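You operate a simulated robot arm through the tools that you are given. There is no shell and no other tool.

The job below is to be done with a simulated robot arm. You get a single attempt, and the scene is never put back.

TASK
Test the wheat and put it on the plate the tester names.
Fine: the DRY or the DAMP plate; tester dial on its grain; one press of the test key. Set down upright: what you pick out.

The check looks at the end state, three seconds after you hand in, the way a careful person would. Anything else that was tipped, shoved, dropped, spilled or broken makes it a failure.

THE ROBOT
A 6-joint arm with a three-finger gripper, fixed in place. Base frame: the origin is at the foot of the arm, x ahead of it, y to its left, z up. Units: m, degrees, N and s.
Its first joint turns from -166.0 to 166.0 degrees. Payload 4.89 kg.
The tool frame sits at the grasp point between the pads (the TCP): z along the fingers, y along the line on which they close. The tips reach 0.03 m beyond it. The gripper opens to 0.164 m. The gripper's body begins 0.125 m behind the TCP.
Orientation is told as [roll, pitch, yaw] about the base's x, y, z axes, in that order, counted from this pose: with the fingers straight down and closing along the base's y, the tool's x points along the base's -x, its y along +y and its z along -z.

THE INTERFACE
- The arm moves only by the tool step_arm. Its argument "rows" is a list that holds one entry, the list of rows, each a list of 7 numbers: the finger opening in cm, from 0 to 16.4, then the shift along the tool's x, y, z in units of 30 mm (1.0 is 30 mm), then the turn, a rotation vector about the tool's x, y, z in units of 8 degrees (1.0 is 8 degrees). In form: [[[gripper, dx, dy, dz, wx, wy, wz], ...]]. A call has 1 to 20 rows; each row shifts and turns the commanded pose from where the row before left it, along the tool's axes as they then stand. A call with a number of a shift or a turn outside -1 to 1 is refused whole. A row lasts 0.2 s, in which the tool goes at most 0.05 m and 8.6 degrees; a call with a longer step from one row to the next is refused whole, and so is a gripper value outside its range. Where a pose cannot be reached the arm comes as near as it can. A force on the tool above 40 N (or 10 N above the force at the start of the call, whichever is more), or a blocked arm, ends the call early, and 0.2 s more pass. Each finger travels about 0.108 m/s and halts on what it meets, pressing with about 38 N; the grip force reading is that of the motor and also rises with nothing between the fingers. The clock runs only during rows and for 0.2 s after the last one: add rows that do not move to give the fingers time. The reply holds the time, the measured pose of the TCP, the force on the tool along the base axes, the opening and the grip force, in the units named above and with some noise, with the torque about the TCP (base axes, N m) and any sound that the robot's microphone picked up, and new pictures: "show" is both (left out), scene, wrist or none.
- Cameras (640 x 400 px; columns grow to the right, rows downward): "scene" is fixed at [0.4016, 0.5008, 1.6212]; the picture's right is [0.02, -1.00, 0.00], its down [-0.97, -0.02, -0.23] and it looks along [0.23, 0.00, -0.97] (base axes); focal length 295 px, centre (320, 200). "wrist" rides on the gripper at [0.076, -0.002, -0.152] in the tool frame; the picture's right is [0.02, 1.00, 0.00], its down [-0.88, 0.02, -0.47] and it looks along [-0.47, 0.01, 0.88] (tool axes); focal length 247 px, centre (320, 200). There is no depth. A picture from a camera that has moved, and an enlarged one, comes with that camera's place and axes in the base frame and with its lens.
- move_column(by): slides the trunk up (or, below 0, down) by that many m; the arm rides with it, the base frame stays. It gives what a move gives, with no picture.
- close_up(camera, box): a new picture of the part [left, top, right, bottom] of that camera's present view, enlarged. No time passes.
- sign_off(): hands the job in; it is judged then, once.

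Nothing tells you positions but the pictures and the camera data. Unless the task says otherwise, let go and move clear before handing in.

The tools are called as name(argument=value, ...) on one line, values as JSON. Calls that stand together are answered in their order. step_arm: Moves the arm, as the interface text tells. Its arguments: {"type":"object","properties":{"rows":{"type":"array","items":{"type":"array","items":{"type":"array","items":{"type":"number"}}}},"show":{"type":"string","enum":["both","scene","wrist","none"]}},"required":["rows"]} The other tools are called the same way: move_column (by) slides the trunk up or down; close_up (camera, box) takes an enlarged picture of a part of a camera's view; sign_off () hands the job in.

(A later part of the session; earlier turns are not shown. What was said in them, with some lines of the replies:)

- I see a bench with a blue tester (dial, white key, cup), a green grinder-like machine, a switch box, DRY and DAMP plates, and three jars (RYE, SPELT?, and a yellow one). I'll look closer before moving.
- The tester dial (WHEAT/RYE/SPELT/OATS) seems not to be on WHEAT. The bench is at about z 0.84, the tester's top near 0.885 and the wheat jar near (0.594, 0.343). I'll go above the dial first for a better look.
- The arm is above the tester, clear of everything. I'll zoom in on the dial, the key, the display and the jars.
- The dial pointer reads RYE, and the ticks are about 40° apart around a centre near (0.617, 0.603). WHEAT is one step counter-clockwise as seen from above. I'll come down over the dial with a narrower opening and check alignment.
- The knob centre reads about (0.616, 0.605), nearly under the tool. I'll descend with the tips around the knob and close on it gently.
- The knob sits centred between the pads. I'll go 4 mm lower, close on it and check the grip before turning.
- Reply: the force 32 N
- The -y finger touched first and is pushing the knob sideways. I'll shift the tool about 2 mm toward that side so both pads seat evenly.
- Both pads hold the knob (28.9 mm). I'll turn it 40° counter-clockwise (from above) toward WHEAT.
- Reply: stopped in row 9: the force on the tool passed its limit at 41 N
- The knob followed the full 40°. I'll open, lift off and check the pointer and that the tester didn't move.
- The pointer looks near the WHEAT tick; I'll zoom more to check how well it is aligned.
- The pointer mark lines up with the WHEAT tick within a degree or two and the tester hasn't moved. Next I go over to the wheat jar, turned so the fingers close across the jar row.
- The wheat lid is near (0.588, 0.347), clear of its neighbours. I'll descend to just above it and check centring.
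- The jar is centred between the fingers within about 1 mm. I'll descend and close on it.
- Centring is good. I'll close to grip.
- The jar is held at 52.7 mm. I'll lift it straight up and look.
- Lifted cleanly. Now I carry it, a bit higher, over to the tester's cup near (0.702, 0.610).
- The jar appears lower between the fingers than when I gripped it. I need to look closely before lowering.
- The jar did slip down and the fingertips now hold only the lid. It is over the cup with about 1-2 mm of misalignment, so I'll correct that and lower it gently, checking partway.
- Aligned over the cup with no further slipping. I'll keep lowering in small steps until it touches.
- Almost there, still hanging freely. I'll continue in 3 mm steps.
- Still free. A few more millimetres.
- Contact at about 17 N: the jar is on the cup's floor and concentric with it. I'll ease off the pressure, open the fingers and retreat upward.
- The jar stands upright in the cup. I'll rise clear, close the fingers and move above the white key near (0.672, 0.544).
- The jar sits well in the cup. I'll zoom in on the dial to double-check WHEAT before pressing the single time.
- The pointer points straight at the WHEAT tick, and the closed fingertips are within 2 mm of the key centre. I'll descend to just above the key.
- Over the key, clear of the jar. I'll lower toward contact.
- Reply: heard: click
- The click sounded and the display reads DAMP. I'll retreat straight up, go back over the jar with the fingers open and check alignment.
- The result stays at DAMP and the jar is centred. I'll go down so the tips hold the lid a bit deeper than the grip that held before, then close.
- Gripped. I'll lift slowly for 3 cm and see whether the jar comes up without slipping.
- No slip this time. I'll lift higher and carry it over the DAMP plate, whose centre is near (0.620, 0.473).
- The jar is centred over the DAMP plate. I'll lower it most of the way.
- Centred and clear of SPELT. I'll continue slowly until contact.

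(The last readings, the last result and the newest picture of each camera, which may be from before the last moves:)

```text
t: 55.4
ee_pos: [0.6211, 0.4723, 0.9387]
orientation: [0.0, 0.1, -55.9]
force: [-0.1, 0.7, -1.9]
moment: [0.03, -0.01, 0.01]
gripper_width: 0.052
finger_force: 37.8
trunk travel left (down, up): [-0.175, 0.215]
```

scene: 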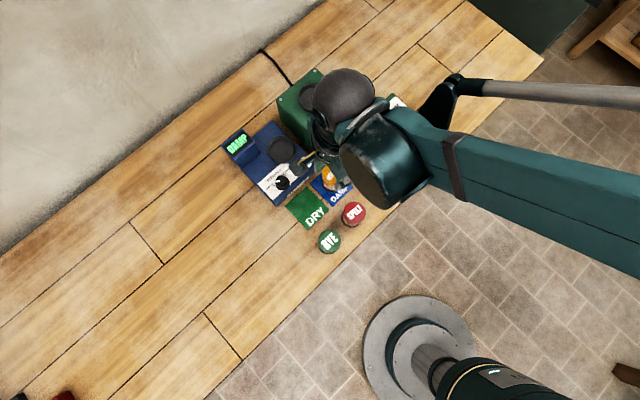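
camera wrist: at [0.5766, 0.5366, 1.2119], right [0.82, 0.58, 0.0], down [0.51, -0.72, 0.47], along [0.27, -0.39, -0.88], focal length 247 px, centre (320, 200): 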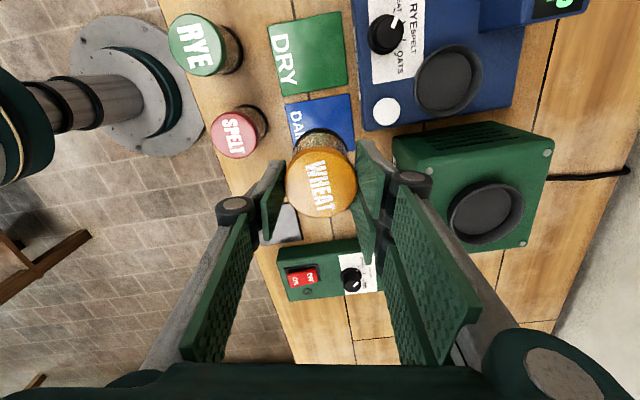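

Still hanging; a little lower.

step_arm(rows=[[[4.0, 0, 0, 0.07, 0, 0, 0], [4.0, 0, 0, 0.07, 0, 0, 0], [4.0, 0, 0, 0, 0, 0, 0]]], show="none")

close_up(camera="wrist", box=[220, 50, 420, 250])

```text
t: 56.1
ee_pos: [0.6211, 0.4731, 0.9353]
orientation: [0.2, -0.1, -55.8]
force: [6.2, 4.0, 29.8]
moment: [0.18, -0.27, -0.05]
gripper_width: 0.0522
finger_force: 38.0
trunk travel left (down, up): [-0.175, 0.215]
```

```text
2.00 times, centred on (320, 150) of wrist
camera zoom: at [0.5777, 0.5361, 1.0882], right [0.82, 0.58, 0.0], down [0.51, -0.72, 0.47], along [0.28, -0.39, -0.88], focal length 494 px, centre (320, 300)
```

zoom: 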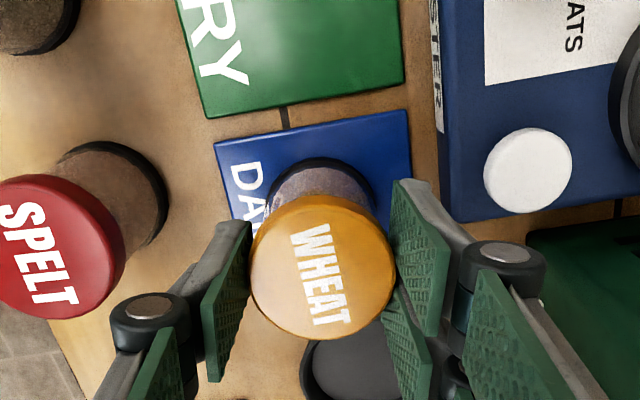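

Seated on the DAMP plate with about 30 N. I'll ease up, then open slowly.

step_arm(rows=[[[4.0, 0, 0, -0.04, 0, 0, 0], [4.0, 0, 0, 0, 0, 0, 0], [5.0, 0, 0, 0, 0, 0, 0], [5.3, 0, 0, 0, 0, 0, 0], [5.7, 0, 0, 0, 0, 0, 0], [6.2, 0, 0, 0, 0, 0, 0], [6.8, 0, 0, 0, 0, 0, 0], [6.8, 0, 0, 0, 0, 0, 0]]], show="wrist")

close_up(camera="wrist", box=[220, 50, 420, 250])

```text
t: 58.0
ee_pos: [0.6218, 0.4726, 0.9363]
orientation: [0.1, 0.0, -55.9]
force: [0.2, -0.7, -0.3]
moment: [0.02, 0.01, 0.01]
gripper_width: 0.068
finger_force: 0.1
trunk travel left (down, up): [-0.175, 0.215]
camera wrist: at [0.5783, 0.5365, 1.0886], right [0.82, 0.58, 0.0], down [0.51, -0.72, 0.47], along [0.27, -0.39, -0.88], focal length 247 px, centre (320, 200)
```

wrist: 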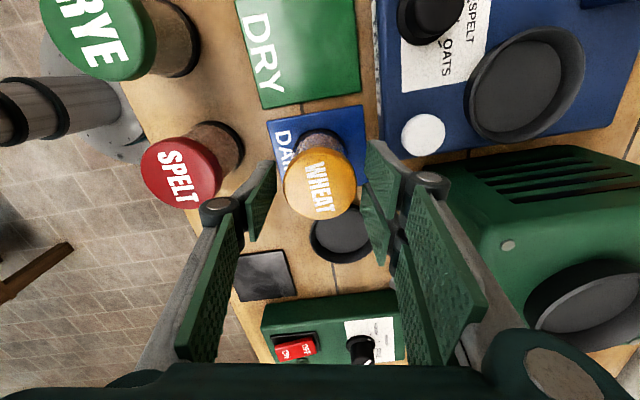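

```text
2.00 times, centred on (320, 150) of wrist
camera zoom: at [0.5783, 0.5365, 1.0886], right [0.82, 0.58, 0.0], down [0.51, -0.72, 0.47], along [0.27, -0.39, -0.88], focal length 494 px, centre (320, 300)
```

zoom: 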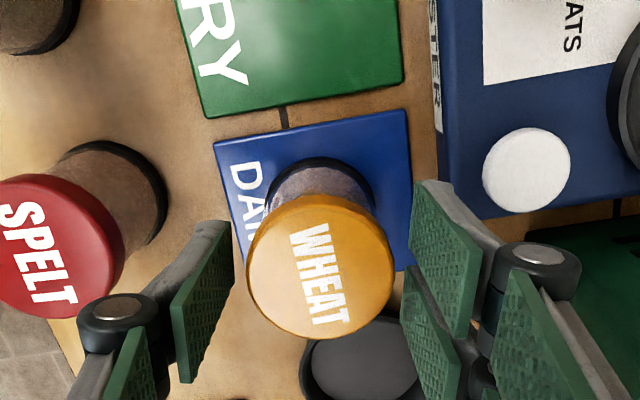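

The jar stands freely. I'll rise straight up and move away to view the whole scene.

step_arm(rows=[[[6.8, 0, 0, -0.3, 0, 0, 0], [6.8, 0, 0, -0.6, 0, 0, 0], [6.8, 0, 0, -0.9, 0, 0, 0], [6.8, 0, 0, -0.9, 0, 0, 0], [6.8, 0, 0, -0.9, 0, 0, 0], [6.8, 0, 0, -0.9, 0, 0, 0], [6.8, 0, 0, -0.9, 0, 0, 0], [6.8, 0, 0, -0.9, 0, 0, 0], [6.8, 0.6, -0.8, -0.3, 0, 0, 0], [6.8, 0.6, -0.8, 0, 0, 0, 0], [6.8, 0.6, -0.8, 0, 0, 0, 0], [6.8, 0.6, -0.8, 0, 0, 0, 0], [6.8, 0.6, -0.8, 0, 0, 0, 0], [6.8, 0.6, -0.8, 0, 0, 0, 0], [6.8, 0.6, -0.8, 0, 0, 0, 0], [6.8, 0.6, -0.8, 0, 0, 0, 0], [6.8, 0, 0, 0, 0, 0, 0], [6.8, 0, 0, 0, 0, 0, 0]]])

close_up(camera="scene", box=[220, 60, 450, 260])

```text
t: 61.8
ee_pos: [0.3821, 0.4845, 1.1334]
orientation: [0.1, 0.1, -56.1]
force: [-0.2, -0.4, 0.6]
moment: [0.02, -0.07, -0.01]
gripper_width: 0.0678
finger_force: 0.0
trunk travel left (down, up): [-0.175, 0.215]
camera wrist: at [0.3381, 0.548, 1.2857], right [0.82, 0.58, 0.0], down [0.51, -0.72, 0.47], along [0.27, -0.39, -0.88], focal length 247 px, centre (320, 200)
```

scene: 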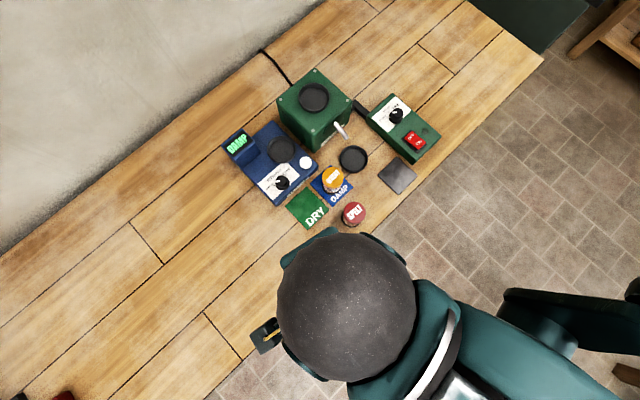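
wrist: 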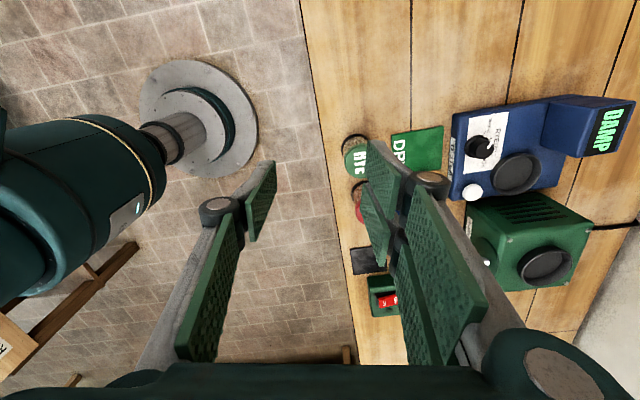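

```text
2.00 times, centred on (335, 160) of scene
camera zoom: at [0.4016, 0.5008, 1.6212], right [0.02, -1.0, 0.0], down [-0.97, -0.02, -0.23], along [0.23, 0.0, -0.97], focal length 590 px, centre (290, 280)
```

zoom: 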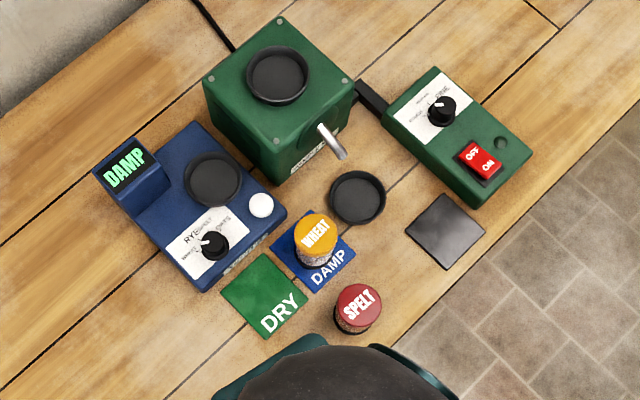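

The tester reads DAMP, and the wheat jar stands upright, fully on the DAMP plate. The dial is on WHEAT, the key was pressed once, nothing else has moved and the arm is clear. I'm handing in.

sign_off()

```text
The job is handed in.
```

The tester named the wheat DAMP, and the wheat jar now stands upright on the DAMP plate. I've handed the job in.

- **Dial:** it was on RYE, so I turned it one step to WHEAT.
- **Test key:** I pressed it once, with the jar in the tester's cup. It clicked and the display changed to DAMP.
- **Slip:** the jar slid down between the fingers on the first lift, but I set it in the cup without dropping it. It held firm on the way to the plate.

In the last pictures the other jars, plates and machines looked undisturbed. The arm was well clear of them.
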